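You operate a simulated robot arm through the tools that you are given. There is no shell and no other tool. Be economical: measure what you need, move in short steps, check, and stop when the job is done.

Carry out the task below with a simulated robot arm. There is one attempt and no reset: what you move stays moved.

JOB
Take the lid off the mounted tank and lift the orange basket out.
Fine: open the yellow latch and draw both hinge pins first; lid and basket go on the blue-legged table. Work with the purple pin in. Set down upright: what you pick out.

Only the result counts: the job must be done as asked and must still hold three seconds after the hand-in. Knocking over, shifting, dropping, spilling or breaking anything else fails it. A push-on lid holds only when it is set on centred and level and pressed home; a screw cap is set on level and turned clockwise until tight.

ROBOT AND FRAMES
A 6-joint arm with a fingered hand on a trunk, on a base that drives. Base frame: it is fixed to the floor where the robot stands at the start and does not move with it; the origin is under the middle of the robot, x ahead of it, y to its left, z up. Lengths are in cm, angles in rad, forces in N, time in s.
With the tool pointing down near the work surface it reaches from about 10 to 56 cm from the robot's upright axis, wherever it stands. Its first joint turns from -2.897 to 2.897 rad. Places, roughly: blue hinge pin [80, -10, 90]; green hinge pin [80, 10, 90]; mounted tank [70, 20, 70]; purple pin [60, 80, 70]; yellow latch [50, 0, 90]. Payload 4 kg.
Tool frame: the origin (TCP) lies between the finger pads and is the grasp point; the fingertips stand 2.6 cm ahead of it; z points along the fingers, y is the line along which they close. The gripper opens to 14.8 cm. The gripper's body begins 7.3 cm behind the TCP. The gripper is a hand of 3 fingers: y runs from the thumb to the fingers, the wrist lies at [0, 0, -23.9] in the tool frame, and closing takes about 1.5 s.
Orientation is told as [roll, pitch, yaw] about the base's x, y, z axes, in that order, counted from this pose: with the fingers straight down and closing along the base's y, the tool's x points along the base's -x, its y along +y and its z along -z.

CONTROLS
- The arm moves only by the tool step_arm. Its argument "commands" is a list that holds one entry, the list of rows, each a list of 6 numbers: the shift along the base's x, y, z in cm, then the turn, a rotation vector about the base's x, y, z in rad. In form: [[[dx, dy, dz, ax, ay, az], ...]]. A call has 1 to 20 rows; each row is the pose to reach, as a shift and turn from the pose commanded when the call began. "jaw" is the opening, from 0 (shut) to 1 (fully open), set as the call begins (left out, the last holds). Each row takes 0.2 s and may step no farther than 5 cm and 0.15 rad from the row before; otherwise, or with a gripper value out of range, the whole call is refused. Where a pose cannot be reached the arm comes as near as it can. A force on the tool above 90 N (or 10 N above the force at the start of the call, whichever is more), or a blocked arm, ends the call early, and 0.2 s more pass. Each finger travels about 15.3 cm/s and halts on what it meets, pressing with about 28 N; the grip force reading is that of the motor and also rises with nothing between the fingers. The clock runs only during rows and for 0.2 s after the last one: add rows that repeat a pose to give the fingers time. It gives the time, the measured TCP pose, the force on the tool (base axes), the opening and the grip force at its end, in the units of the frame above (readings bear some noise), with the torque about the TCP (base axes, N m) and any sound that the robot's microphone picked up.
- Cameras (640 x 400 px; columns grow to the right, rows downward): "scene" is now at [3.49, 13.9, 155.86]; the picture's right is [-0.68, -0.74, 0.00], its down [-0.46, 0.42, -0.78] and it looks along [0.58, -0.53, -0.62] (base axes); focal length 254 px, centre (320, 200). "wrist" rides on the gripper at [6.8, -3.9, -9] in the tool frame; the picture's right is [0.50, 0.87, 0.00], its down [-0.65, 0.38, -0.65] and it looks along [-0.57, 0.33, 0.76] (tool axes); focal length 222 px, centre (320, 200). There is no depth. A picture from a camera that has moved, and an enlarged one, comes with that camera's place and axes in the base frame and with its lens. The place of the scene camera against the robot may be out by one fixed shift of up to 2.5 cm in any direction.
- snapshot(camera): a new picture of that camera. It takes no simulated time.
- lift_body(by): slides the trunk up (or, below 0, down) by that many cm; the arm and the scene camera ride with it, the base frame stays. It gives what a move gives, with no picture.
- steer(legs): drives the robot by 1 to 6 legs, each [ahead, left, turn to the left] in cm, cm and rad, along the robot's own axes; the way and the turn of a leg run together, so that a leg with both is an arc; at most 150 cm and 3.142 rad a leg. The arm and the cameras ride along, it lands a little off, and it stops where it bumps. It gives what a move gives.
- curl_fingers(finger1, finger2, thumb_bend): sets how far each is bent, from 0 (flat) to 100 (curled in); at 30 the hand is open as for a grip, at 70 the pads meet at the TCP. One left out holds its place. A second passes; each finger stops where it meets its share of the squeeze, and holds until it gets a number again. A gripper value or a shape takes the hand back. It gives what a move gives, with no picture; readings hold the bend of each and the force on the fingers (four entries, about 0 where the hand has none), thumb and palm.
- hand_shape(shape): the hand has 3 fingers and takes this shape, open, in about a second: jaw (thumb against the fingers, like two jaws); tri (thumb and two fingers); tip (a fingertip pinch); poke (one finger out to press); point (the index stretched); flat (the hand flat); cup (the hand cupped); fist (a fist). The gripper value then closes the fingers along that shape, each until it touches; the sizes above hold for jaw. It gives what a move gives, with no picture.
- pan_tilt(pan, tilt): turns the head with the scene camera to pan (to the left, within 2.094 rad either way) and tilt (down, from -0.506 to 1.204), counted from straight ahead of the robot. It gives what a move gives.
- inspect(camera, box): a new picture of the part [left, top, right, bottom] of that camera's present view, enlarged. It takes no simulated time.
- job_done(): hands the job in; it is judged then, once.

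Work in short steps. Places have to be worked out from the pictures, the camera data and where the tool is seen: move nearer, look again, correct. Check each grasp and each placing, and mend what went wrong. You have 120 turns and 90 pictures in all, those below and enlarged ones among them. Open the gripper and draw the arm clear of the work before you hand the job in, unless the task says otherwise; then end with one line.

The tools are called as a command line: name --argument value ..., lists and objects as JSON in quotes. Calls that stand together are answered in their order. step_arm: Moves the arm, as the interface text tells. Its arguments: {"type":"object","properties":{"commands":{"type":"array","items":{"type":"array","items":{"type":"array","items":{"type":"number"}}}},"jaw":{"type":"number"}},"required":["commands"]} The other tools are called the same way: lift_body (by) slides the trunk up or down; hand_shape (shape) gives the hand a shape; curl_fingers (finger1, finger2, thumb_bend) moves the fingers one by one; steer (legs) drives the base; pan_tilt (pan, tilt) turns the head that bears the scene camera; snapshot (camera) takes a picture; inspect (camera, box) takes an enlarged picture of a part of a camera's view; job_done () hands the job in.

At the start:

```text
time_s: 0.0
eef_pos: [35.44, -22.94, 120.6]
orientation: [-0.001, 0.0, -0.001]
ft_force: [-0.2, 0.9, 0.2]
ft_torque: [0.0, 0.05, 0.03]
gripper_width: 14.78
finger_force: 0.0
shape: jaw
bend: [30.0, 30.0, 30.0]
finger forces: [0.0, 0.0, 0.0, 0.1, 0.1, 0.0]
trunk travel left (down, up): [-27.5, 4.2]
robot x, y, heading: [0.18, -0.35, 0.003]
head pan, tilt: [-0.742, 0.672]
```

scene: 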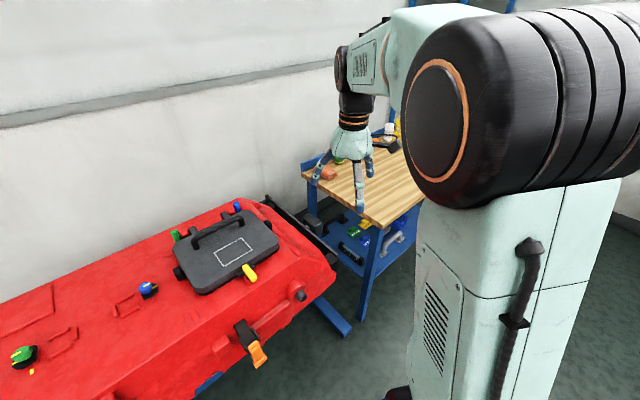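
wrist: 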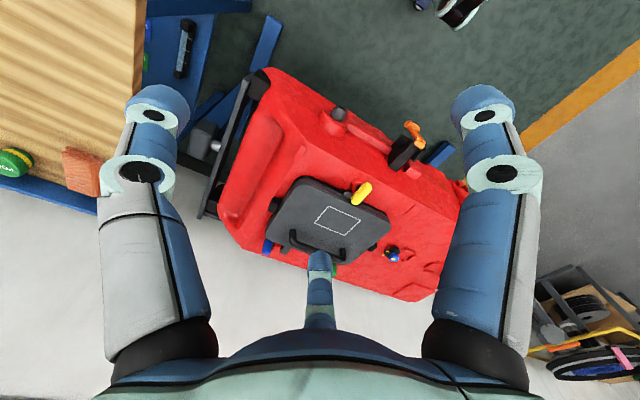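

I'll look around first: at the lid up close, then towards the purple pin on the left.

inspect --camera "scene" --box '[120, 180, 360, 330]'

pan_tilt --pan 0.4 --tilt 0.8

snapshot --camera "scene"

```text
2.67 times, centred on (240, 255) of scene
camera zoom: at [3.49, 13.9, 155.86], right [-0.68, -0.74, 0.0], down [-0.46, 0.42, -0.78], along [0.58, -0.53, -0.62], focal length 676 px, centre (533, 53)
```

zoom: 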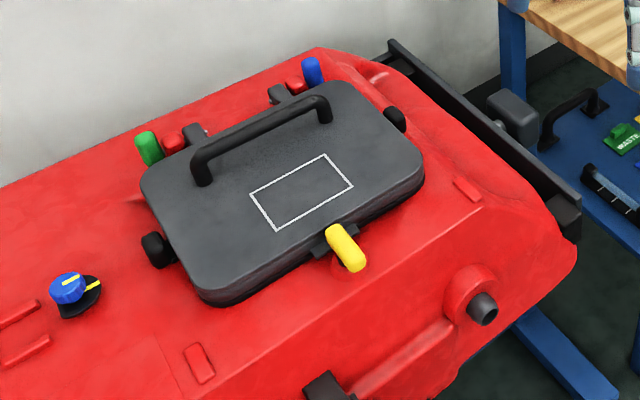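

```text
time_s: 1.4
eef_pos: [35.5, -22.98, 120.61]
orientation: [0.002, 0.001, -0.001]
ft_force: [-0.2, -1.4, 0.1]
ft_torque: [-0.01, -0.01, 0.02]
gripper_width: 14.8
finger_force: 0.0
shape: jaw
bend: [30.0, 30.0, 30.0]
finger forces: [0.0, 0.0, 0.0, 0.0, 0.0, 0.0]
trunk travel left (down, up): [-27.5, 4.2]
robot x, y, heading: [0.19, 0.28, -0.001]
head pan, tilt: [0.4, 0.799]
```

```text
86 pictures are left
camera scene: at [4.58, 22.84, 154.8], right [0.39, -0.92, 0.0], down [-0.66, -0.28, -0.7], along [0.64, 0.27, -0.72], focal length 254 px, centre (320, 200)
```

scene: 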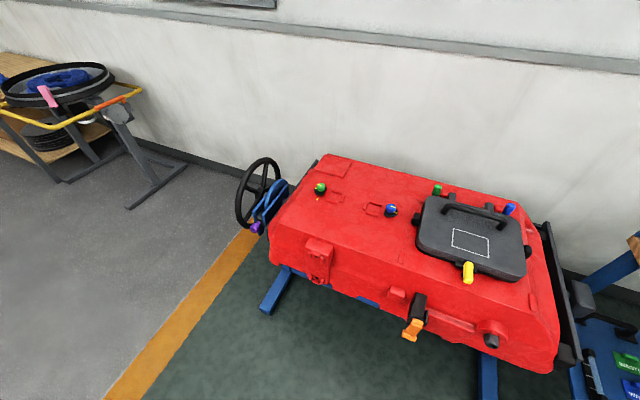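

The purple pin is near the hand wheel at the tank's far end; I look closer at it, and at the blue-legged table.

inspect --camera "scene" --box '[200, 140, 344, 290]'

pan_tilt --pan -0.9 --tilt 0.6

snapshot --camera "scene"

```text
2.67 times, centred on (272, 215) of scene
camera zoom: at [4.58, 22.84, 154.8], right [0.39, -0.92, 0.0], down [-0.66, -0.28, -0.7], along [0.64, 0.27, -0.72], focal length 676 px, centre (448, 160)
```

zoom: 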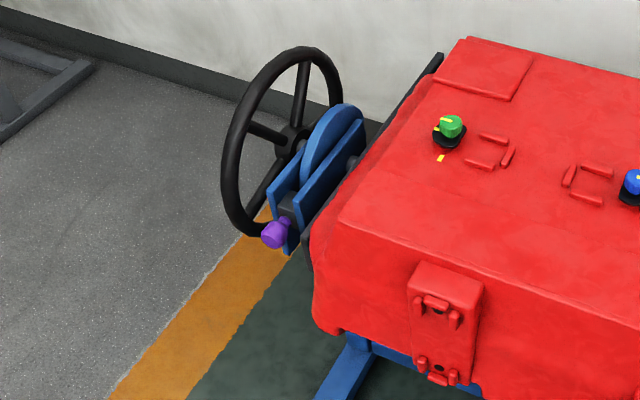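

```text
time_s: 2.8
eef_pos: [35.44, -22.99, 120.62]
orientation: [0.0, 0.0, 0.001]
ft_force: [0.7, 0.9, 0.2]
ft_torque: [-0.03, -0.03, 0.01]
gripper_width: 14.79
finger_force: 0.1
shape: jaw
bend: [30.0, 30.0, 30.0]
finger forces: [0.0, 0.0, 0.0, 0.0, 0.0, 0.0]
trunk travel left (down, up): [-27.5, 4.2]
robot x, y, heading: [-0.05, -0.24, -0.001]
head pan, tilt: [-0.901, 0.6]
```

```text
84 pictures are left
camera scene: at [2.65, 12.79, 156.49], right [-0.78, -0.62, 0.0], down [-0.35, 0.44, -0.83], along [0.51, -0.65, -0.57], focal length 254 px, centre (320, 200)
```

scene: 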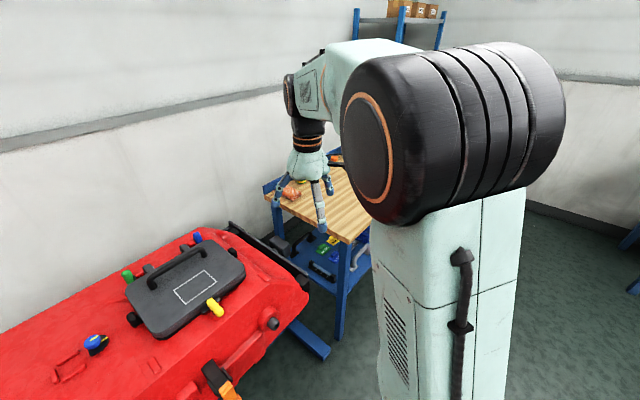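

The purple pin looks seated in its index bracket. I look steeply down to learn how close the base can drive to the tank.

pan_tilt --pan 0.0 --tilt 1.2

snapshot --camera "scene"

```text
time_s: 4.0
eef_pos: [35.41, -23.0, 120.63]
orientation: [-0.001, 0.002, 0.001]
ft_force: [0.2, 0.7, -0.3]
ft_torque: [0.0, 0.02, 0.0]
gripper_width: 14.79
finger_force: 0.0
shape: jaw
bend: [30.0, 30.0, 30.0]
finger forces: [0.0, 0.0, 0.0, 0.1, 0.0, 0.0]
trunk travel left (down, up): [-27.5, 4.2]
robot x, y, heading: [-0.02, -0.13, -0.006]
head pan, tilt: [0.0, 1.201]
```

```text
83 pictures are left
camera scene: at [2.74, 19.7, 152.03], right [0.0, -1.0, 0.0], down [-0.93, 0.0, -0.36], along [0.36, 0.0, -0.93], focal length 254 px, centre (320, 200)
```

scene: 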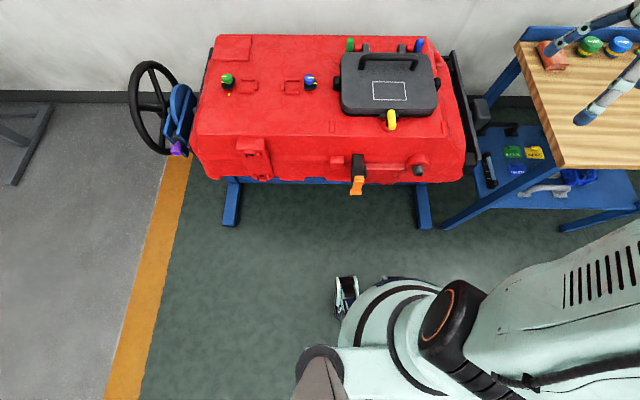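

Tank spans roughly x 46–85, its stand feet are at y≈-43 and 75, so there is room between them. I drive 24 cm ahead; the hand at z 120 stays well above the tank.

steer --legs '[[24, 0, 0]]'

snapshot --camera "scene"

snapshot --camera "wrist"

```text
time_s: 5.8
eef_pos: [59.36, -23.12, 120.64]
orientation: [0.0, 0.0, -0.003]
ft_force: [-1.2, 0.6, 0.2]
ft_torque: [0.01, -0.01, 0.02]
gripper_width: 14.82
finger_force: 0.0
shape: jaw
bend: [30.0, 30.0, 30.0]
finger forces: [0.1, 0.1, 0.0, 0.0, 0.0, 0.0]
trunk travel left (down, up): [-27.5, 4.2]
robot x, y, heading: [24.07, 0.04, -0.003]
head pan, tilt: [0.0, 1.201]
```

```text
82 pictures are left
camera scene: at [26.91, 19.66, 152.02], right [0.0, -1.0, 0.0], down [-0.93, 0.0, -0.36], along [0.36, 0.0, -0.93], focal length 254 px, centre (320, 200)
```

scene: 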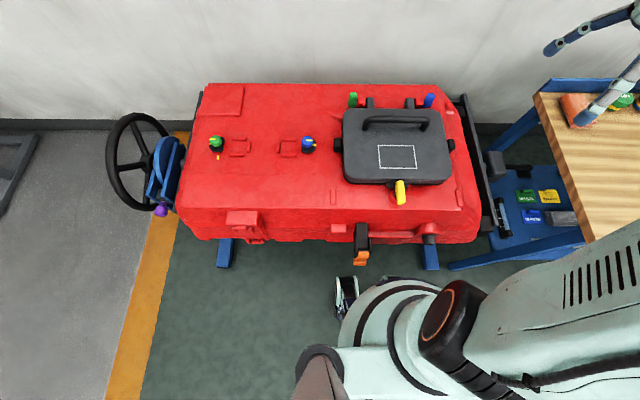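

```text
81 pictures are left
camera wrist: at [52.75, -26.97, 129.59], right [-0.5, 0.87, 0.0], down [0.66, 0.38, 0.65], along [0.57, 0.32, -0.76], focal length 222 px, centre (320, 200)
```

wrist: 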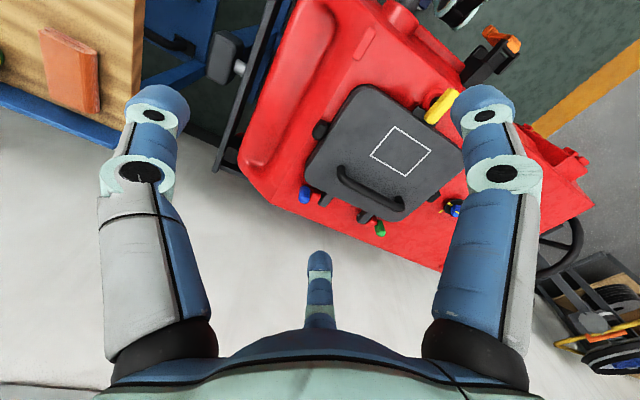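

I zoom in on the lid hardware from this viewpoint.

inspect --camera "scene" --box '[320, 80, 480, 220]'

inspect --camera "wrist" --box '[280, 80, 470, 250]'

```text
2.86 times, centred on (400, 150) of scene
camera zoom: at [26.91, 19.66, 152.02], right [0.0, -1.0, 0.0], down [-0.93, 0.0, -0.36], along [0.36, 0.0, -0.93], focal length 725 px, centre (91, 343)
```

zoom: 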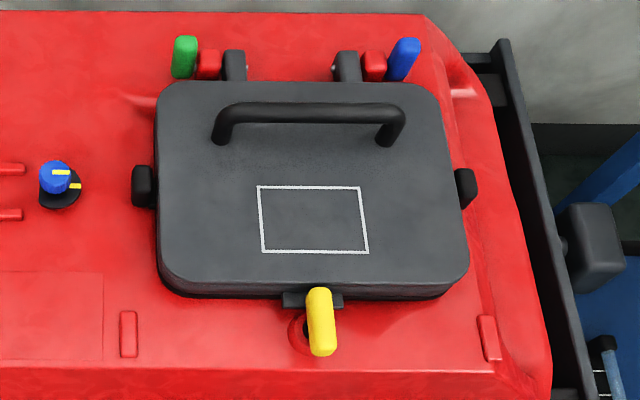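

```text
2.35 times, centred on (375, 165) of wrist
camera zoom: at [52.75, -26.97, 129.59], right [-0.5, 0.87, 0.0], down [0.66, 0.38, 0.65], along [0.57, 0.32, -0.76], focal length 523 px, centre (191, 282)
```

zoom: 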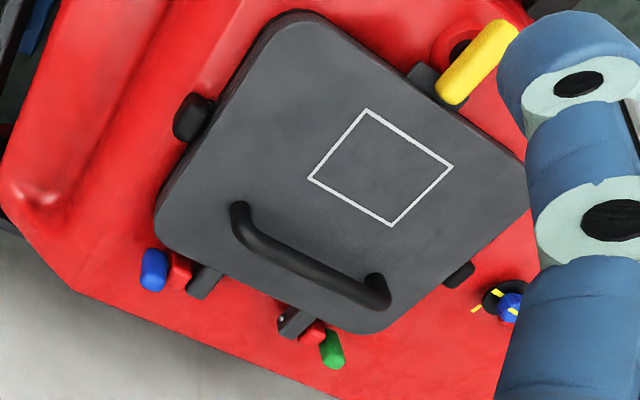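

The latch looks like a turn-lever over a tab on the lid's front edge; the pins carry handles at their outer ends. I move the hand in near the latch for a close wrist view.

step_arm --commands '[[[-3, 3.5, 0, 0, 0, 0], [-6, 7, 0, 0, 0, 0], [-9, 11, -1, 0, 0, 0], [-12, 15, -5, 0, 0, 0], [-13.4, 17, -9, 0, 0, 0], [-13.4, 17, -13, 0, 0, 0], [-13.4, 17, -16.6, 0, 0, 0]]]'

snapshot --camera "wrist"

snapshot --camera "scene"

```text
refused: row 3 steps farther than a row can; nothing moved
```

```text
78 pictures are left
camera wrist: at [52.75, -26.97, 129.59], right [-0.5, 0.87, 0.0], down [0.66, 0.38, 0.65], along [0.57, 0.32, -0.76], focal length 222 px, centre (320, 200)
```

wrist: 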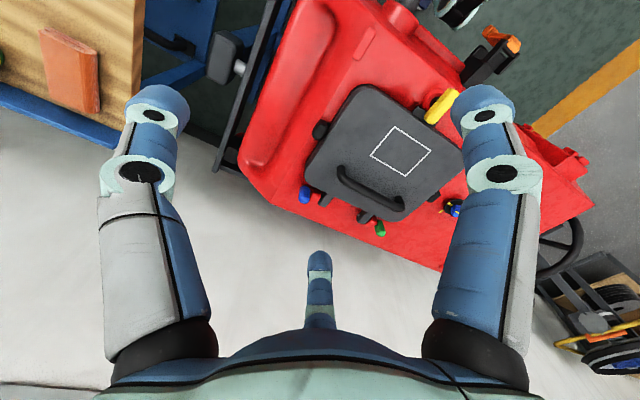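

```text
77 pictures are left
camera scene: at [26.91, 19.66, 152.02], right [0.0, -1.0, 0.0], down [-0.93, 0.0, -0.36], along [0.36, 0.0, -0.93], focal length 254 px, centre (320, 200)
```

scene: 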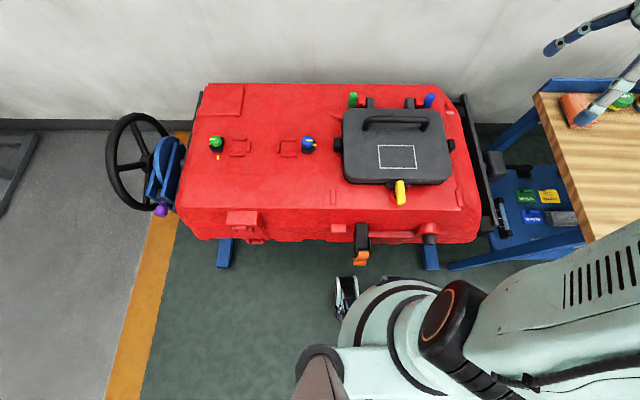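

Row 3 was slightly too long; I retry with smaller steps.

step_arm --commands '[[[-2.5, 3, 0, 0, 0, 0], [-5, 6, 0, 0, 0, 0], [-7.5, 9, -1, 0, 0, 0], [-10, 12, -3, 0, 0, 0], [-12, 15, -5.5, 0, 0, 0], [-13.4, 17, -9, 0, 0, 0], [-13.4, 17, -13, 0, 0, 0], [-13.4, 17, -16.6, 0, 0, 0]]]'

snapshot --camera "wrist"

```text
time_s: 7.6
eef_pos: [46.03, -6.32, 103.92]
orientation: [0.001, -0.002, -0.003]
ft_force: [1.0, 0.5, 0.3]
ft_torque: [0.01, 0.04, -0.01]
gripper_width: 14.82
finger_force: 0.0
shape: jaw
bend: [30.0, 30.0, 30.0]
finger forces: [0.1, 0.1, 0.0, 0.1, 0.1, 0.0]
trunk travel left (down, up): [-27.5, 4.2]
robot x, y, heading: [24.19, -0.04, -0.006]
head pan, tilt: [0.0, 1.201]
```

```text
76 pictures are left
camera wrist: at [39.36, -10.08, 112.85], right [-0.5, 0.87, 0.0], down [0.66, 0.38, 0.65], along [0.57, 0.32, -0.76], focal length 222 px, centre (320, 200)
```

wrist: 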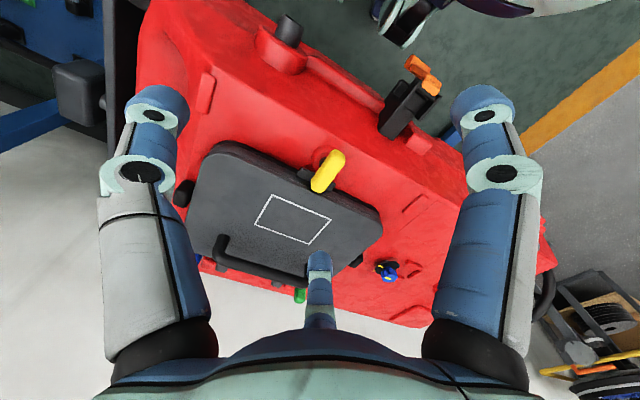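

The latch is in clear view; I zoom on it to see its pivot.

inspect --camera "wrist" --box '[260, 120, 400, 220]'

step_arm --commands '[[[0, 0, 0, 0, 0, 0], [0, 0, 0, 0, 0, 0], [0, 0, 0, 0, 0, 0], [0, 0, 0, 0, 0, 0], [0, 0, 0, 0, 0, 0], [0, 0, 0, 0, 0, 0], [0, 0, 0, 0, 0, 0]]]' --jaw 0.2

snapshot --camera "wrist"

```text
4.00 times, centred on (330, 170) of wrist
camera zoom: at [39.36, -10.08, 112.85], right [-0.5, 0.87, 0.0], down [0.66, 0.38, 0.65], along [0.57, 0.32, -0.76], focal length 888 px, centre (280, 320)
```

zoom: 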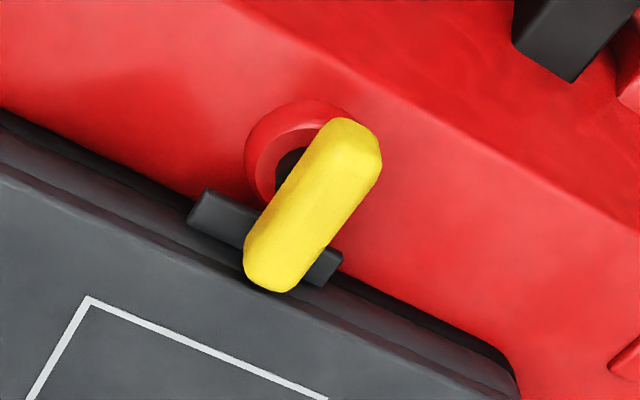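

```text
time_s: 9.2
eef_pos: [46.06, -6.23, 103.87]
orientation: [0.002, 0.0, -0.003]
ft_force: [0.6, -0.2, 0.2]
ft_torque: [-0.01, 0.01, 0.0]
gripper_width: 3.0
finger_force: 0.1
shape: jaw
bend: [75.0, 75.0, 70.0]
finger forces: [0.1, 0.1, 0.0, 0.0, 0.0, 0.0]
trunk travel left (down, up): [-27.5, 4.2]
robot x, y, heading: [23.7, -0.06, -0.003]
head pan, tilt: [0.0, 1.201]
```

```text
74 pictures are left
camera wrist: at [39.32, -10.07, 112.89], right [-0.5, 0.87, 0.0], down [0.66, 0.38, 0.65], along [0.57, 0.32, -0.76], focal length 222 px, centre (320, 200)
```

wrist: 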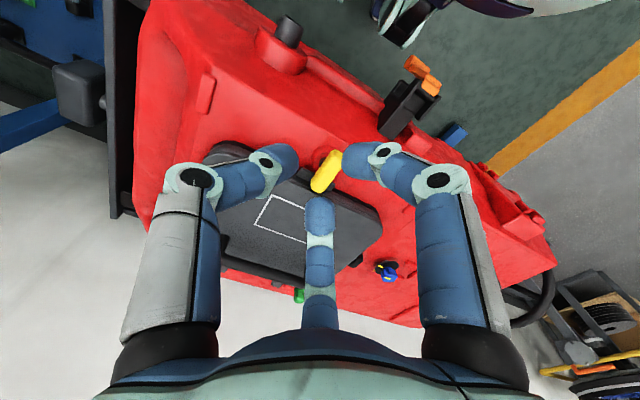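

Fingers close radially onto the TCP. The latch handle is a ~6 cm bar lying along x, apparently centred on a vertical pivot, near (53, -0.8, 88). I move above it with a half-open hand and look again.

step_arm --commands '[[[2, 2, 0, 0, 0, 0], [4.5, 4, 0, 0, 0, 0], [6.9, 5.4, -1, 0, 0, 0], [6.9, 5.4, -4, 0, 0, 0], [6.9, 5.4, -6, 0, 0, 0], [6.9, 5.4, -6, 0, 0, 0], [6.9, 5.4, -6, 0, 0, 0]]]' --jaw 0.55

snapshot --camera "wrist"

inspect --camera "scene" --box '[320, 100, 480, 240]'

```text
time_s: 10.8
eef_pos: [52.92, -0.82, 98.27]
orientation: [-0.001, 0.0, -0.002]
ft_force: [0.2, -0.7, 0.8]
ft_torque: [-0.01, -0.01, -0.03]
gripper_width: 8.08
finger_force: 0.0
shape: jaw
bend: [34.0, 34.0, 70.0]
finger forces: [0.0, 0.0, 0.0, 0.0, 0.0, 0.0]
trunk travel left (down, up): [-27.5, 4.2]
robot x, y, heading: [23.9, -0.32, -0.001]
head pan, tilt: [0.0, 1.201]
```

```text
73 pictures are left
camera wrist: at [46.17, -4.62, 107.19], right [-0.5, 0.87, 0.0], down [0.66, 0.38, 0.65], along [0.57, 0.32, -0.76], focal length 222 px, centre (320, 200)
```

wrist: 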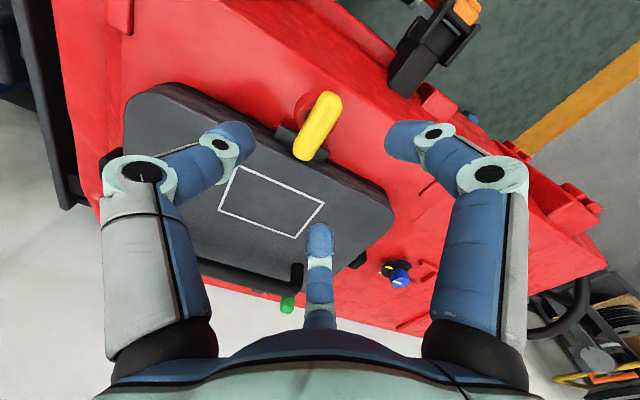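

```text
2.86 times, centred on (400, 170) of scene
camera zoom: at [26.86, 19.65, 152.03], right [0.0, -1.0, 0.0], down [-0.93, 0.0, -0.36], along [0.36, 0.0, -0.93], focal length 725 px, centre (91, 286)
```

zoom: 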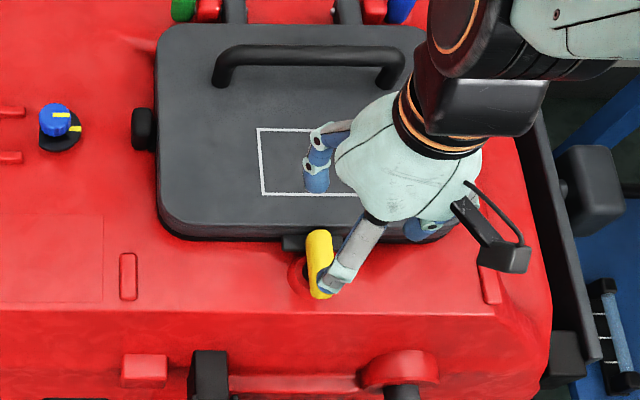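

The handle centre is about (53, -0.9, 88.5). I narrow the fingers to keep them off the lid, shift slightly outward and come down to z 92.

step_arm --commands '[[[-0.4, -0.1, 0, 0, 0, 0], [-0.9, -0.1, -2, 0, 0, 0], [-0.9, -0.1, -4, 0, 0, 0], [-0.9, -0.1, -6, 0, 0, 0]]]' --jaw 0.36

snapshot --camera "wrist"

inspect --camera "scene" --box '[360, 130, 460, 220]'

```text
time_s: 11.8
eef_pos: [52.02, -0.97, 92.09]
orientation: [0.0, 0.001, -0.003]
ft_force: [-0.3, 0.2, 0.8]
ft_torque: [0.04, 0.01, -0.03]
gripper_width: 5.35
finger_force: 0.0
shape: jaw
bend: [77.0, 77.0, 70.0]
finger forces: [0.0, 0.0, 0.0, 0.0, 0.0, 0.1]
trunk travel left (down, up): [-27.5, 4.2]
robot x, y, heading: [24.01, -0.22, -0.0]
head pan, tilt: [0.0, 1.201]
```

```text
71 pictures are left
camera wrist: at [45.3, -4.68, 101.07], right [-0.5, 0.87, 0.0], down [0.66, 0.38, 0.65], along [0.57, 0.32, -0.76], focal length 222 px, centre (320, 200)
```

wrist: 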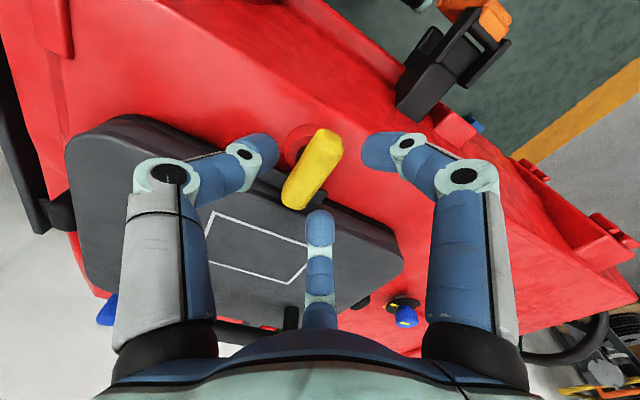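

```text
4.44 times, centred on (410, 175) of scene
camera zoom: at [26.91, 19.65, 152.03], right [0.0, -1.0, 0.0], down [-0.93, 0.0, -0.36], along [0.36, 0.0, -0.93], focal length 1127 px, centre (-80, 311)
```

zoom: 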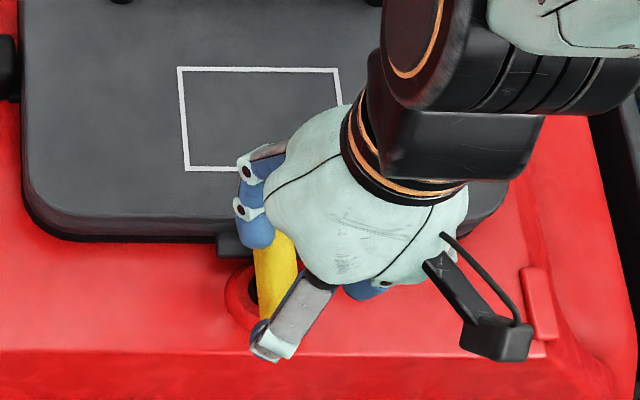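

The handle lies at about (53, -1, 88) between thumb and fingers. I ease down 2 cm and watch the force.

step_arm --commands '[[[0, 0, -0.7, 0, 0, 0], [0, 0, -1.4, 0, 0, 0], [0, 0, -2.1, 0, 0, 0], [0, 0, -2.6, 0, 0, 0]]]'

snapshot --camera "wrist"

```text
time_s: 12.8
eef_pos: [51.94, -0.88, 89.43]
orientation: [-0.002, 0.0, -0.005]
ft_force: [0.0, 1.5, 0.5]
ft_torque: [-0.01, -0.04, 0.07]
gripper_width: 5.38
finger_force: 0.0
shape: jaw
bend: [77.0, 77.0, 70.0]
finger forces: [0.1, 0.7, 0.0, 0.0, 0.0, 0.1]
trunk travel left (down, up): [-27.5, 4.2]
robot x, y, heading: [23.91, -0.26, -0.003]
head pan, tilt: [0.0, 1.201]
```

```text
69 pictures are left
camera wrist: at [45.33, -4.64, 98.44], right [-0.5, 0.87, 0.0], down [0.66, 0.38, 0.65], along [0.57, 0.32, -0.76], focal length 222 px, centre (320, 200)
```

wrist: 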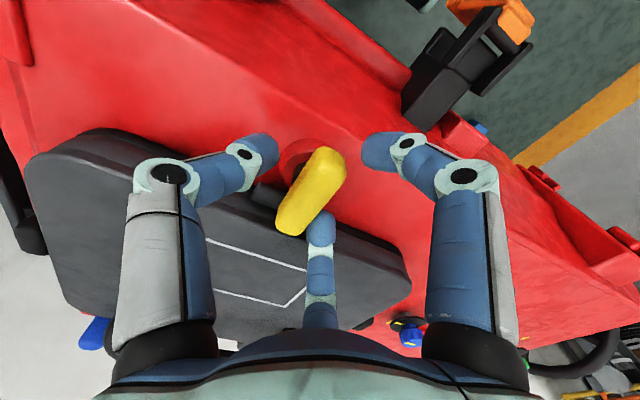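

The handle sits between the fingers with no hard contact. I close on it.

step_arm --commands '[[[0, 0, 0, 0, 0, 0], [0, 0, 0, 0, 0, 0], [0, 0, 0, 0, 0, 0], [0, 0, 0, 0, 0, 0], [0, 0, 0, 0, 0, 0]]]' --jaw 0.0

snapshot --camera "wrist"

```text
time_s: 14.0
eef_pos: [51.8, -0.78, 89.47]
orientation: [-0.001, 0.0, -0.003]
ft_force: [-11.1, 2.5, -0.6]
ft_torque: [-0.05, 0.25, 0.03]
gripper_width: 2.12
finger_force: 27.6
shape: jaw
bend: [76.0, 78.0, 70.0]
finger forces: [24.7, 17.5, 0.1, 0.0, 28.5, 0.0]
trunk travel left (down, up): [-27.5, 4.2]
robot x, y, heading: [23.81, -0.04, -0.008]
head pan, tilt: [0.0, 1.201]
```

```text
68 pictures are left
camera wrist: at [45.19, -4.63, 98.47], right [-0.5, 0.87, 0.0], down [0.66, 0.38, 0.65], along [0.57, 0.32, -0.76], focal length 222 px, centre (320, 200)
```

wrist: 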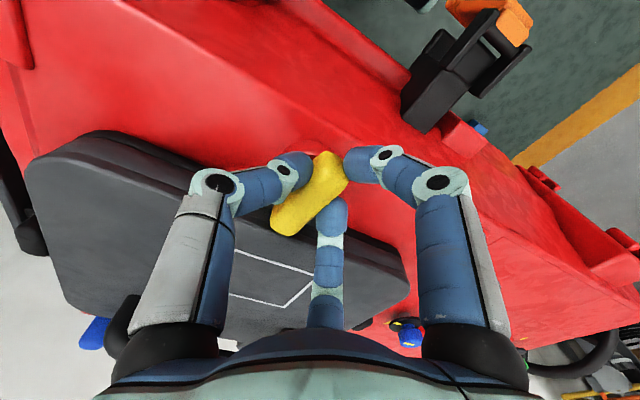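

Gripped at 2.1 cm width. I test turning counter-clockwise by 0.3 rad about a pivot just inward of the grip, watching torque.

step_arm --commands '[[[0, -0.1, 0, 0, 0, 0.1], [0, -0.15, 0, 0, 0, 0.2], [0.05, -0.2, 0, 0, 0, 0.3], [0.05, -0.2, 0, 0, 0, 0.3]]]'

snapshot --camera "wrist"

```text
time_s: 15.0
eef_pos: [51.84, -1.06, 89.35]
orientation: [0.001, -0.001, 0.295]
ft_force: [-15.1, -5.1, 10.9]
ft_torque: [-0.17, 0.25, -0.12]
gripper_width: 2.12
finger_force: 28.1
shape: jaw
bend: [76.0, 78.0, 70.0]
finger forces: [24.2, 20.5, 0.0, 0.0, 36.2, 0.1]
trunk travel left (down, up): [-27.5, 4.2]
robot x, y, heading: [23.97, 0.09, -0.002]
head pan, tilt: [0.0, 1.201]
```

```text
67 pictures are left
camera wrist: at [46.6, -6.72, 98.42], right [-0.73, 0.68, 0.0], down [0.51, 0.55, 0.66], along [0.45, 0.48, -0.76], focal length 222 px, centre (320, 200)
```

wrist: 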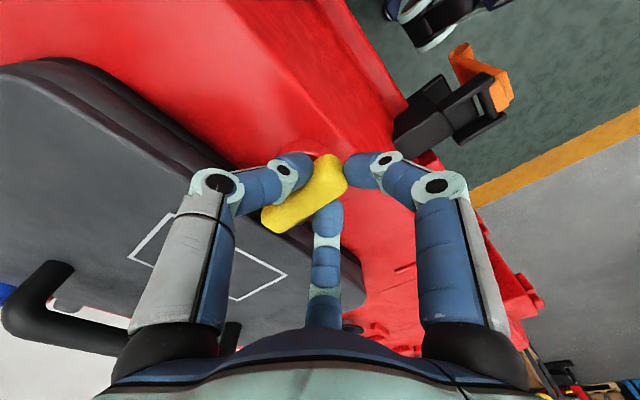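

The handle kept its place while the hand slid round it, so this way seems blocked. I turn back and try clockwise.

step_arm --commands '[[[0, 0.05, 0, 0, 0, -0.12], [0, 0.1, 0, 0, 0, -0.25], [0, 0.25, 0, 0, 0, -0.38], [0, 0.4, 0, 0, 0, -0.5], [0, 0.5, 0, 0, 0, -0.6], [0, 0.5, 0, 0, 0, -0.6]]]'

snapshot --camera "wrist"

```text
time_s: 16.4
eef_pos: [51.91, -0.4, 89.48]
orientation: [0.0, -0.003, -0.306]
ft_force: [-10.9, 10.6, 14.2]
ft_torque: [0.22, 0.32, 0.18]
gripper_width: 2.13
finger_force: 28.2
shape: jaw
bend: [76.0, 78.0, 69.0]
finger forces: [29.9, 19.1, 0.0, 0.0, 28.5, 0.1]
trunk travel left (down, up): [-27.5, 4.2]
robot x, y, heading: [24.07, 0.05, -0.004]
head pan, tilt: [0.0, 1.201]
```

```text
66 pictures are left
camera wrist: at [44.38, -2.08, 98.37], right [-0.22, 0.98, 0.0], down [0.74, 0.16, 0.66], along [0.64, 0.14, -0.76], focal length 222 px, centre (320, 200)
```

wrist: 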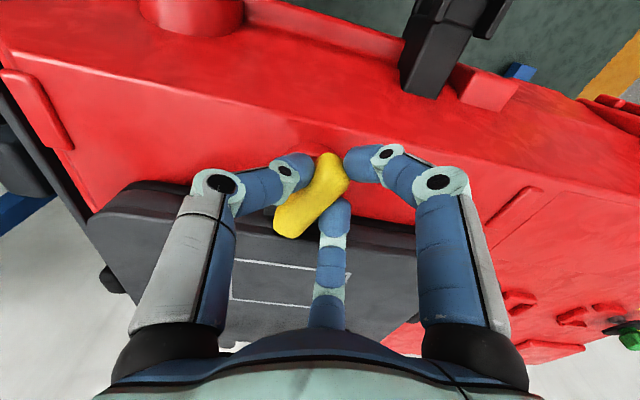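

Now the handle turned with the hand by about 0.3 rad: clockwise opens it. I continue to about -0.9 rad.

step_arm --commands '[[[0.05, 0.1, 0, 0, 0, -0.12], [0.1, 0.2, 0, 0, 0, -0.24], [0.15, 0.28, 0, 0, 0, -0.36], [0.2, 0.34, 0, 0, 0, -0.48], [0.26, 0.4, 0, 0, 0, -0.6], [0.26, 0.4, 0, 0, 0, -0.6]]]'

snapshot --camera "wrist"

```text
time_s: 17.8
eef_pos: [52.2, -0.06, 89.37]
orientation: [0.0, -0.004, -0.904]
ft_force: [-4.1, 15.7, 5.2]
ft_torque: [0.36, 0.29, 0.24]
gripper_width: 2.04
finger_force: 27.8
shape: jaw
bend: [75.0, 78.0, 69.0]
finger forces: [28.8, 19.0, 0.1, 0.0, 29.4, 0.1]
trunk travel left (down, up): [-27.5, 4.2]
robot x, y, heading: [24.37, -0.2, -0.004]
head pan, tilt: [0.0, 1.201]
```

```text
65 pictures are left
camera wrist: at [45.07, 2.93, 98.36], right [0.37, 0.93, 0.0], down [0.7, -0.28, 0.66], along [0.61, -0.24, -0.76], focal length 222 px, centre (320, 200)
```

wrist: 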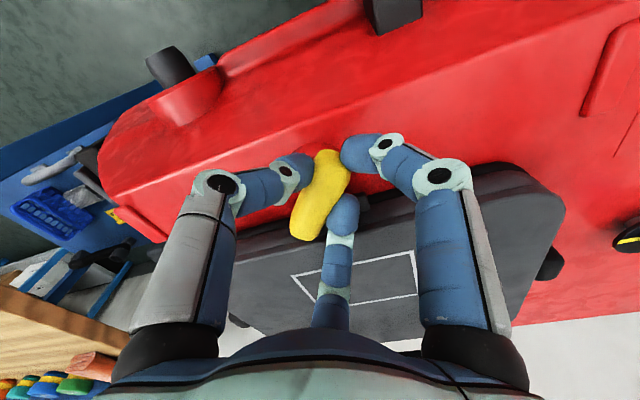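

The handle has followed to about 45°. I continue to about -1.55 rad.

step_arm --commands '[[[0.08, 0.1, 0, 0, 0, -0.13], [0.16, 0.2, 0, 0, 0, -0.26], [0.26, 0.25, 0, 0, 0, -0.39], [0.36, 0.3, 0, 0, 0, -0.52], [0.46, 0.32, 0, 0, 0, -0.65], [0.5, 0.3, 0, 0, 0, -0.75], [0.5, 0.3, 0, 0, 0, -0.75]]]'

snapshot --camera "wrist"

inspect --camera "scene" --box '[360, 130, 460, 220]'

```text
time_s: 19.4
eef_pos: [52.85, 0.34, 89.45]
orientation: [0.0, -0.003, -1.654]
ft_force: [2.1, 26.3, -4.7]
ft_torque: [0.54, 0.32, 0.21]
gripper_width: 1.87
finger_force: 27.9
shape: jaw
bend: [75.0, 78.0, 69.0]
finger forces: [27.2, 20.9, 0.0, 0.1, 30.5, 0.1]
trunk travel left (down, up): [-27.5, 4.2]
robot x, y, heading: [24.43, -0.2, -0.005]
head pan, tilt: [0.0, 1.201]
```

```text
64 pictures are left
camera wrist: at [49.64, 7.5, 98.36], right [0.91, 0.43, 0.0], down [0.32, -0.68, 0.66], along [0.28, -0.59, -0.75], focal length 222 px, centre (320, 200)
```

wrist: 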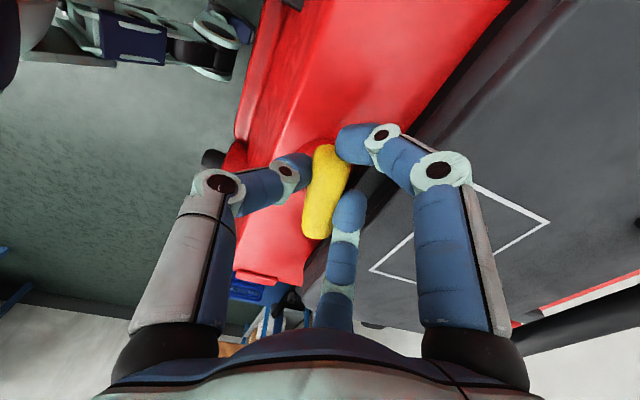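

```text
4.44 times, centred on (410, 175) of scene
camera zoom: at [26.91, 20.01, 151.97], right [0.0, -1.0, 0.0], down [-0.93, 0.0, -0.36], along [0.36, 0.0, -0.93], focal length 1127 px, centre (-80, 311)
```

zoom: 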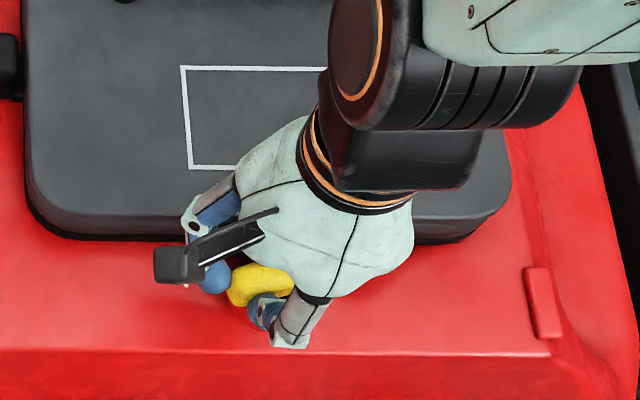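

Handle is turned about 80°. I add a bit more turn while relieving the sideways force, then release and rise.

step_arm --commands '[[[0, -0.15, 0, 0, 0, -0.1], [0, -0.3, 0, 0, 0, -0.2], [0, -0.3, 0, 0, 0, -0.28], [0, -0.3, 0, 0, 0, -0.28]]]'

step_arm --commands '[[[0, 0, 0, 0, 0, 0], [0, 0, 0, 0, 0, 0], [0, 0, 0.5, 0, 0, 0], [0, 0, 3, 0, 0, 0], [0, 0, 7, 0, 0, 0], [0, 0, 11, 0, 0, 0]]]' --jaw 0.4

snapshot --camera "wrist"

```text
time_s: 20.4
eef_pos: [52.92, 0.07, 89.47]
orientation: [0.0, -0.003, -1.934]
ft_force: [9.9, 37.0, -4.1]
ft_torque: [0.69, 0.34, 0.33]
gripper_width: 1.73
finger_force: 27.2
shape: jaw
bend: [75.0, 78.0, 69.0]
finger forces: [26.3, 25.8, 0.0, 0.0, 29.9, 0.1]
trunk travel left (down, up): [-27.5, 4.2]
robot x, y, heading: [24.15, -0.18, -0.001]
head pan, tilt: [0.0, 1.201]
```

```text
time_s: 21.8
eef_pos: [52.68, -0.26, 100.46]
orientation: [0.0, -0.001, -1.934]
ft_force: [0.3, -0.2, 0.4]
ft_torque: [0.04, -0.02, 0.0]
gripper_width: 5.93
finger_force: 0.0
shape: jaw
bend: [77.0, 77.0, 70.0]
finger forces: [0.0, 0.0, 0.1, 0.0, 0.0, 0.0]
trunk travel left (down, up): [-27.5, 4.2]
robot x, y, heading: [24.26, -0.02, -0.001]
head pan, tilt: [0.0, 1.201]
```

```text
62 pictures are left
camera wrist: at [51.53, 7.62, 109.43], right [0.99, 0.16, 0.0], down [0.12, -0.75, 0.65], along [0.1, -0.65, -0.76], focal length 222 px, centre (320, 200)
```

wrist: 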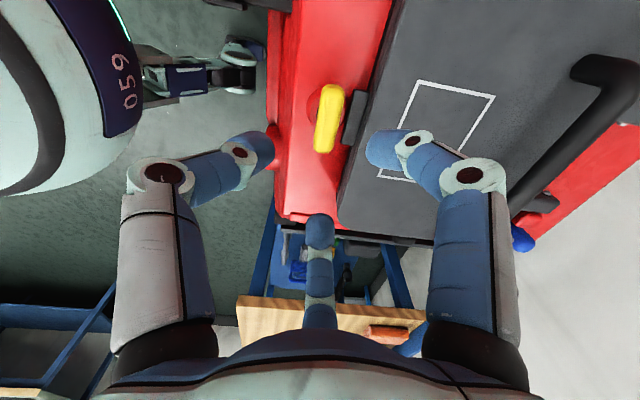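

The latch is open, lying clear of the lid tab. Next I raise, unwind the wrist and move toward the blue pin for a close look.

step_arm --commands '[[[0, 0, 3, 0, 0, 0.14], [1, -1, 6, 0, 0, 0.28], [3, -2, 7, 0, 0, 0.42], [5, -3, 7, 0, 0, 0.56], [7, -4, 7, 0, 0, 0.7], [9, -5, 7, 0, 0, 0.84], [11, -6, 7, 0, 0, 0.98], [13, -8, 7, 0, 0, 1.12], [15, -10, 7, 0, 0, 1.26], [17, -12, 7, 0, 0, 1.4], [19, -14, 7, 0, 0, 1.54], [21, -15, 7, 0, 0, 1.68], [23, -16, 7, 0, 0, 1.82], [23, -16, 7, 0, 0, 1.93], [23, -16, 7, 0, 0, 1.93]]]'

snapshot --camera "wrist"

```text
time_s: 25.0
eef_pos: [75.69, -16.17, 107.51]
orientation: [0.0, -0.001, -0.001]
ft_force: [0.4, 0.4, 0.6]
ft_torque: [0.02, 0.02, 0.02]
gripper_width: 5.9
finger_force: 0.0
shape: jaw
bend: [77.0, 77.0, 70.0]
finger forces: [0.1, 0.1, 0.1, 0.0, 0.0, 0.1]
trunk travel left (down, up): [-27.5, 4.2]
robot x, y, heading: [24.17, 0.15, -0.005]
head pan, tilt: [0.0, 1.201]
```

```text
61 pictures are left
camera wrist: at [69.16, -19.94, 116.46], right [-0.5, 0.87, 0.0], down [0.66, 0.38, 0.65], along [0.57, 0.33, -0.76], focal length 222 px, centre (320, 200)
```

wrist: 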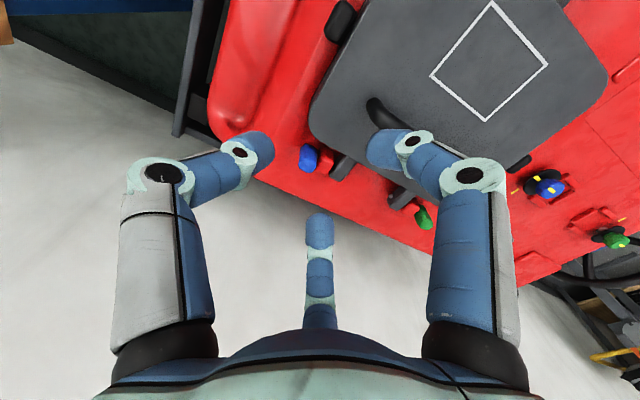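

I zoom in on the pins.

inspect --camera "wrist" --box '[270, 110, 450, 240]'

```text
3.08 times, centred on (360, 175) of wrist
camera zoom: at [69.16, -19.94, 116.46], right [-0.5, 0.87, 0.0], down [0.66, 0.38, 0.65], along [0.57, 0.33, -0.76], focal length 684 px, centre (197, 277)
```

zoom: 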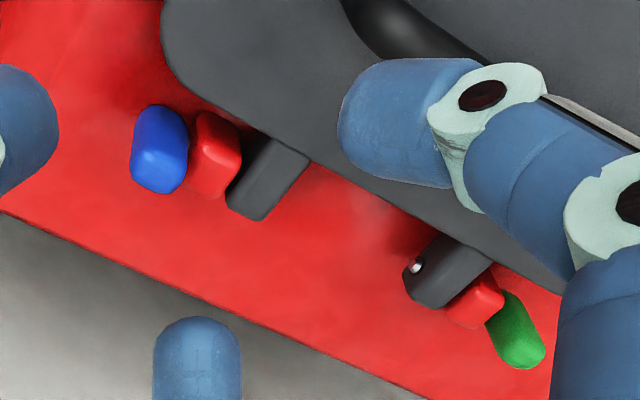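

Heads are upright bars ~4 cm tall snug against the red knuckles, pins running along y. The grasp at yaw 0 (thumb on -y, fingers on ±x corners) suits. Reach to x≈83 needs the base closer, so I drive 4 cm more and view again.

steer --legs '[[4, 0, 0]]'

step_arm --commands '[[[0, 0.5, -3, 0, 0, 0], [0, 1, -6, 0, 0, 0], [0, 1, -7, 0, 0, 0]]]' --jaw 0.36

snapshot --camera "wrist"

snapshot --camera "scene"

```text
time_s: 25.9
eef_pos: [79.82, -16.09, 107.49]
orientation: [0.0, 0.0, -0.004]
ft_force: [-0.3, -0.5, 0.1]
ft_torque: [-0.02, 0.01, 0.02]
gripper_width: 5.92
finger_force: 0.0
shape: jaw
bend: [77.0, 77.0, 70.0]
finger forces: [0.2, 0.1, 0.0, 0.0, 0.0, 0.0]
trunk travel left (down, up): [-27.5, 4.2]
robot x, y, heading: [27.87, -0.17, -0.001]
head pan, tilt: [0.0, 1.201]
```

```text
time_s: 26.7
eef_pos: [79.67, -15.15, 100.62]
orientation: [0.001, 0.001, -0.005]
ft_force: [0.2, 0.5, -0.4]
ft_torque: [0.0, 0.01, 0.01]
gripper_width: 5.36
finger_force: 0.2
shape: jaw
bend: [77.0, 77.0, 70.0]
finger forces: [0.0, 0.0, 0.0, 0.1, 0.0, 0.0]
trunk travel left (down, up): [-27.5, 4.2]
robot x, y, heading: [27.91, -0.2, -0.005]
head pan, tilt: [0.0, 1.201]
```

```text
59 pictures are left
camera wrist: at [73.02, -18.93, 109.48], right [-0.5, 0.87, 0.0], down [0.66, 0.38, 0.65], along [0.57, 0.33, -0.76], focal length 222 px, centre (320, 200)
```

wrist: 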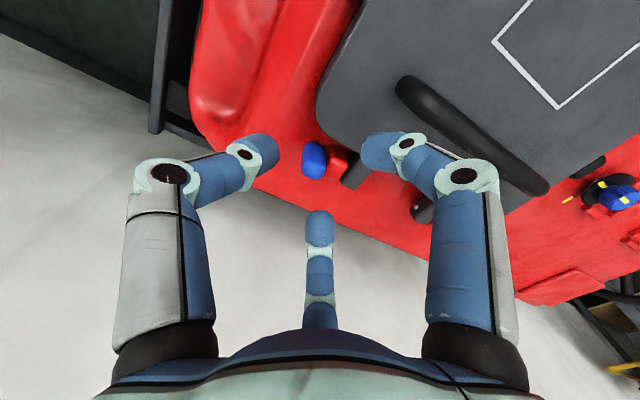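

```text
58 pictures are left
camera scene: at [30.69, 19.63, 152.03], right [0.0, -1.0, 0.0], down [-0.93, 0.0, -0.36], along [0.36, 0.0, -0.93], focal length 254 px, centre (320, 200)
```

scene: 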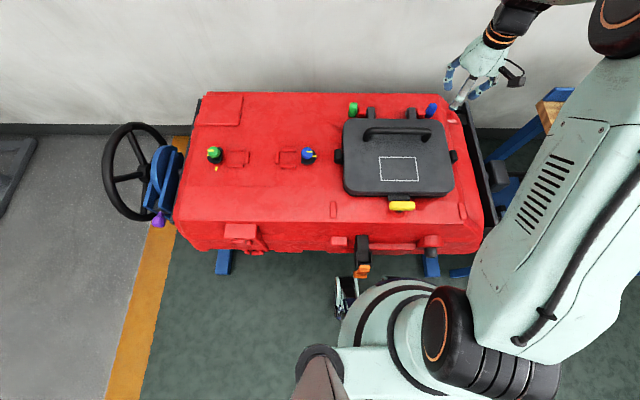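

Blue head centre ≈ (83.4, -13.5, 90). I move over it at z 95 and look.

step_arm --commands '[[[2, 0.6, 0, 0, 0, 0], [3.7, 1.2, -2, 0, 0, 0], [3.7, 1.2, -5.6, 0, 0, 0]]]' --jaw 0.36

snapshot --camera "wrist"

inspect --camera "scene" --box '[390, 60, 490, 140]'

```text
time_s: 27.5
eef_pos: [83.28, -14.02, 94.79]
orientation: [0.0, -0.003, -0.004]
ft_force: [0.3, 0.2, 0.4]
ft_torque: [0.02, 0.0, -0.02]
gripper_width: 5.36
finger_force: 0.1
shape: jaw
bend: [77.0, 77.0, 70.0]
finger forces: [0.1, 0.0, 0.0, 0.1, 0.0, 0.0]
trunk travel left (down, up): [-27.5, 4.2]
robot x, y, heading: [27.73, -0.16, 0.001]
head pan, tilt: [0.0, 1.201]
```

```text
57 pictures are left
camera wrist: at [76.6, -17.82, 103.75], right [-0.5, 0.87, 0.0], down [0.66, 0.38, 0.65], along [0.57, 0.33, -0.76], focal length 222 px, centre (320, 200)
```

wrist: 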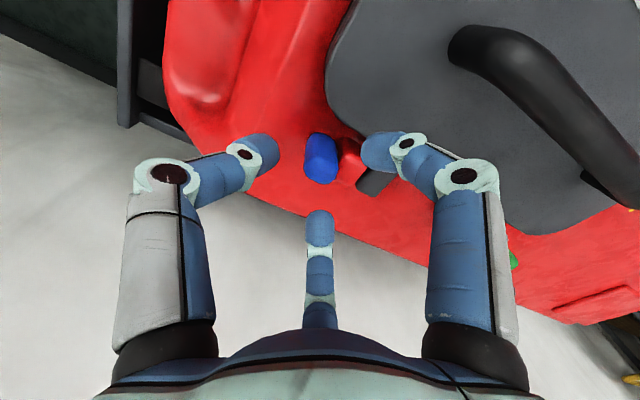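

```text
5.00 times, centred on (440, 100) of scene
camera zoom: at [30.75, 19.61, 152.03], right [0.0, -1.0, 0.0], down [-0.93, 0.0, -0.36], along [0.36, 0.0, -0.93], focal length 1268 px, centre (-280, 700)
```

zoom: 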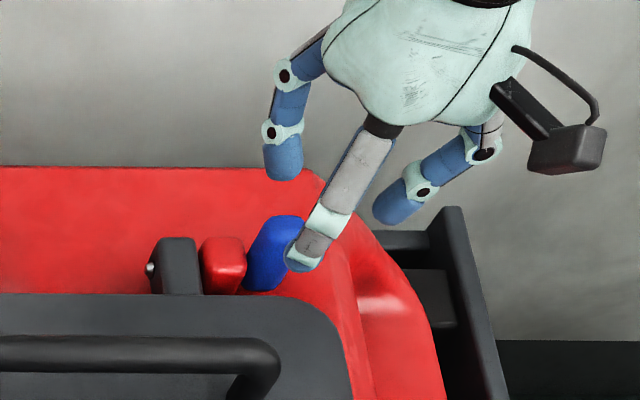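

The blue head stands ~1.5 cm above its red knuckle, centre ≈ (83.5, -13.8, 90). I descend around it.

step_arm --commands '[[[0.1, -0.1, -1, 0, 0, 0], [0.2, -0.1, -2, 0, 0, 0], [0.2, -0.1, -2.8, 0, 0, 0], [0.2, -0.1, -3.4, 0, 0, 0]]]'

snapshot --camera "wrist"

```text
time_s: 28.5
eef_pos: [83.7, -14.05, 91.53]
orientation: [0.0, 0.001, -0.005]
ft_force: [-0.9, -0.4, -0.5]
ft_torque: [0.01, 0.02, 0.01]
gripper_width: 5.4
finger_force: 0.1
shape: jaw
bend: [77.0, 77.0, 70.0]
finger forces: [0.0, 0.0, 0.0, 0.0, 0.0, 0.0]
trunk travel left (down, up): [-27.5, 4.2]
robot x, y, heading: [28.12, 0.15, -0.005]
head pan, tilt: [0.0, 1.201]
```

```text
55 pictures are left
camera wrist: at [76.9, -17.86, 100.45], right [-0.5, 0.87, 0.0], down [0.66, 0.38, 0.65], along [0.57, 0.32, -0.76], focal length 222 px, centre (320, 200)
```

wrist: 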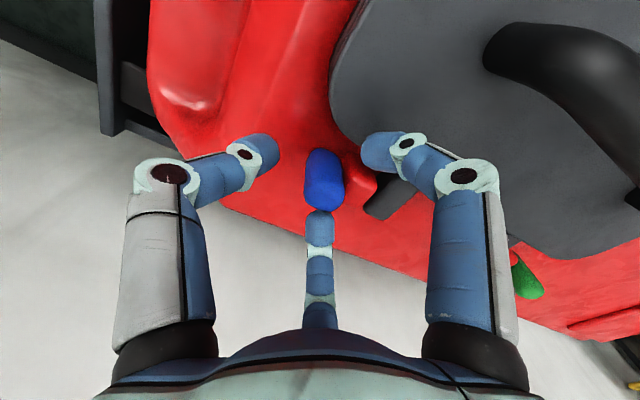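

The head sits centred between the fingers; I close.

step_arm --commands '[[[0, 0, -0.3, 0, 0, 0], [0, 0, -0.3, 0, 0, 0], [0, 0, -0.3, 0, 0, 0], [0, 0, -0.3, 0, 0, 0], [0, 0, -0.3, 0, 0, 0]]]' --jaw 0.0

snapshot --camera "wrist"

```text
time_s: 29.7
eef_pos: [83.58, -14.03, 91.13]
orientation: [-0.002, 0.0, -0.004]
ft_force: [1.5, -4.5, -1.2]
ft_torque: [-0.11, -0.05, -0.01]
gripper_width: 1.29
finger_force: 27.8
shape: jaw
bend: [71.0, 77.0, 70.0]
finger forces: [21.1, 21.8, 0.0, 0.0, 26.3, 0.0]
trunk travel left (down, up): [-27.5, 4.2]
robot x, y, heading: [27.83, 0.07, -0.0]
head pan, tilt: [0.0, 1.201]
```

```text
54 pictures are left
camera wrist: at [76.89, -17.89, 100.12], right [-0.5, 0.87, 0.0], down [0.66, 0.38, 0.65], along [0.57, 0.33, -0.76], focal length 222 px, centre (320, 200)
```

wrist: 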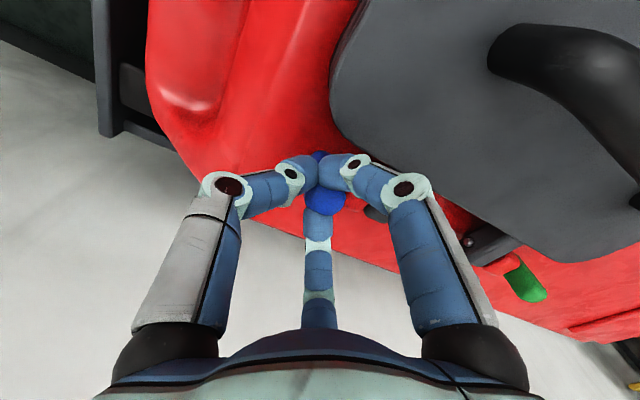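

Gripped. I draw the pin outward along -y in small steps.

step_arm --commands '[[[0, -0.4, 0, 0, 0, 0], [0, -0.8, 0, 0, 0, 0], [0, -1.2, 0, 0, 0, 0], [0, -1.6, 0, 0, 0, 0], [0, -2, 0, 0, 0, 0], [0, -2, 0, 0, 0, 0]]]'

snapshot --camera "wrist"

```text
time_s: 31.1
eef_pos: [83.51, -16.09, 91.17]
orientation: [-0.002, 0.0, -0.002]
ft_force: [-5.4, 2.1, -3.2]
ft_torque: [0.07, 0.1, 0.01]
gripper_width: 1.25
finger_force: 27.7
shape: jaw
bend: [71.0, 77.0, 70.0]
finger forces: [25.7, 22.5, 0.0, 0.0, 24.7, 0.0]
trunk travel left (down, up): [-27.5, 4.2]
robot x, y, heading: [27.78, 0.4, -0.003]
head pan, tilt: [0.0, 1.201]
```

```text
53 pictures are left
camera wrist: at [76.9, -19.88, 100.13], right [-0.5, 0.87, 0.0], down [0.66, 0.38, 0.65], along [0.57, 0.32, -0.76], focal length 222 px, centre (320, 200)
```

wrist: 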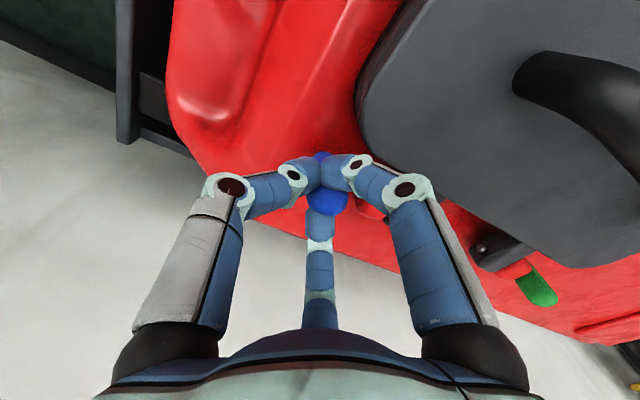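

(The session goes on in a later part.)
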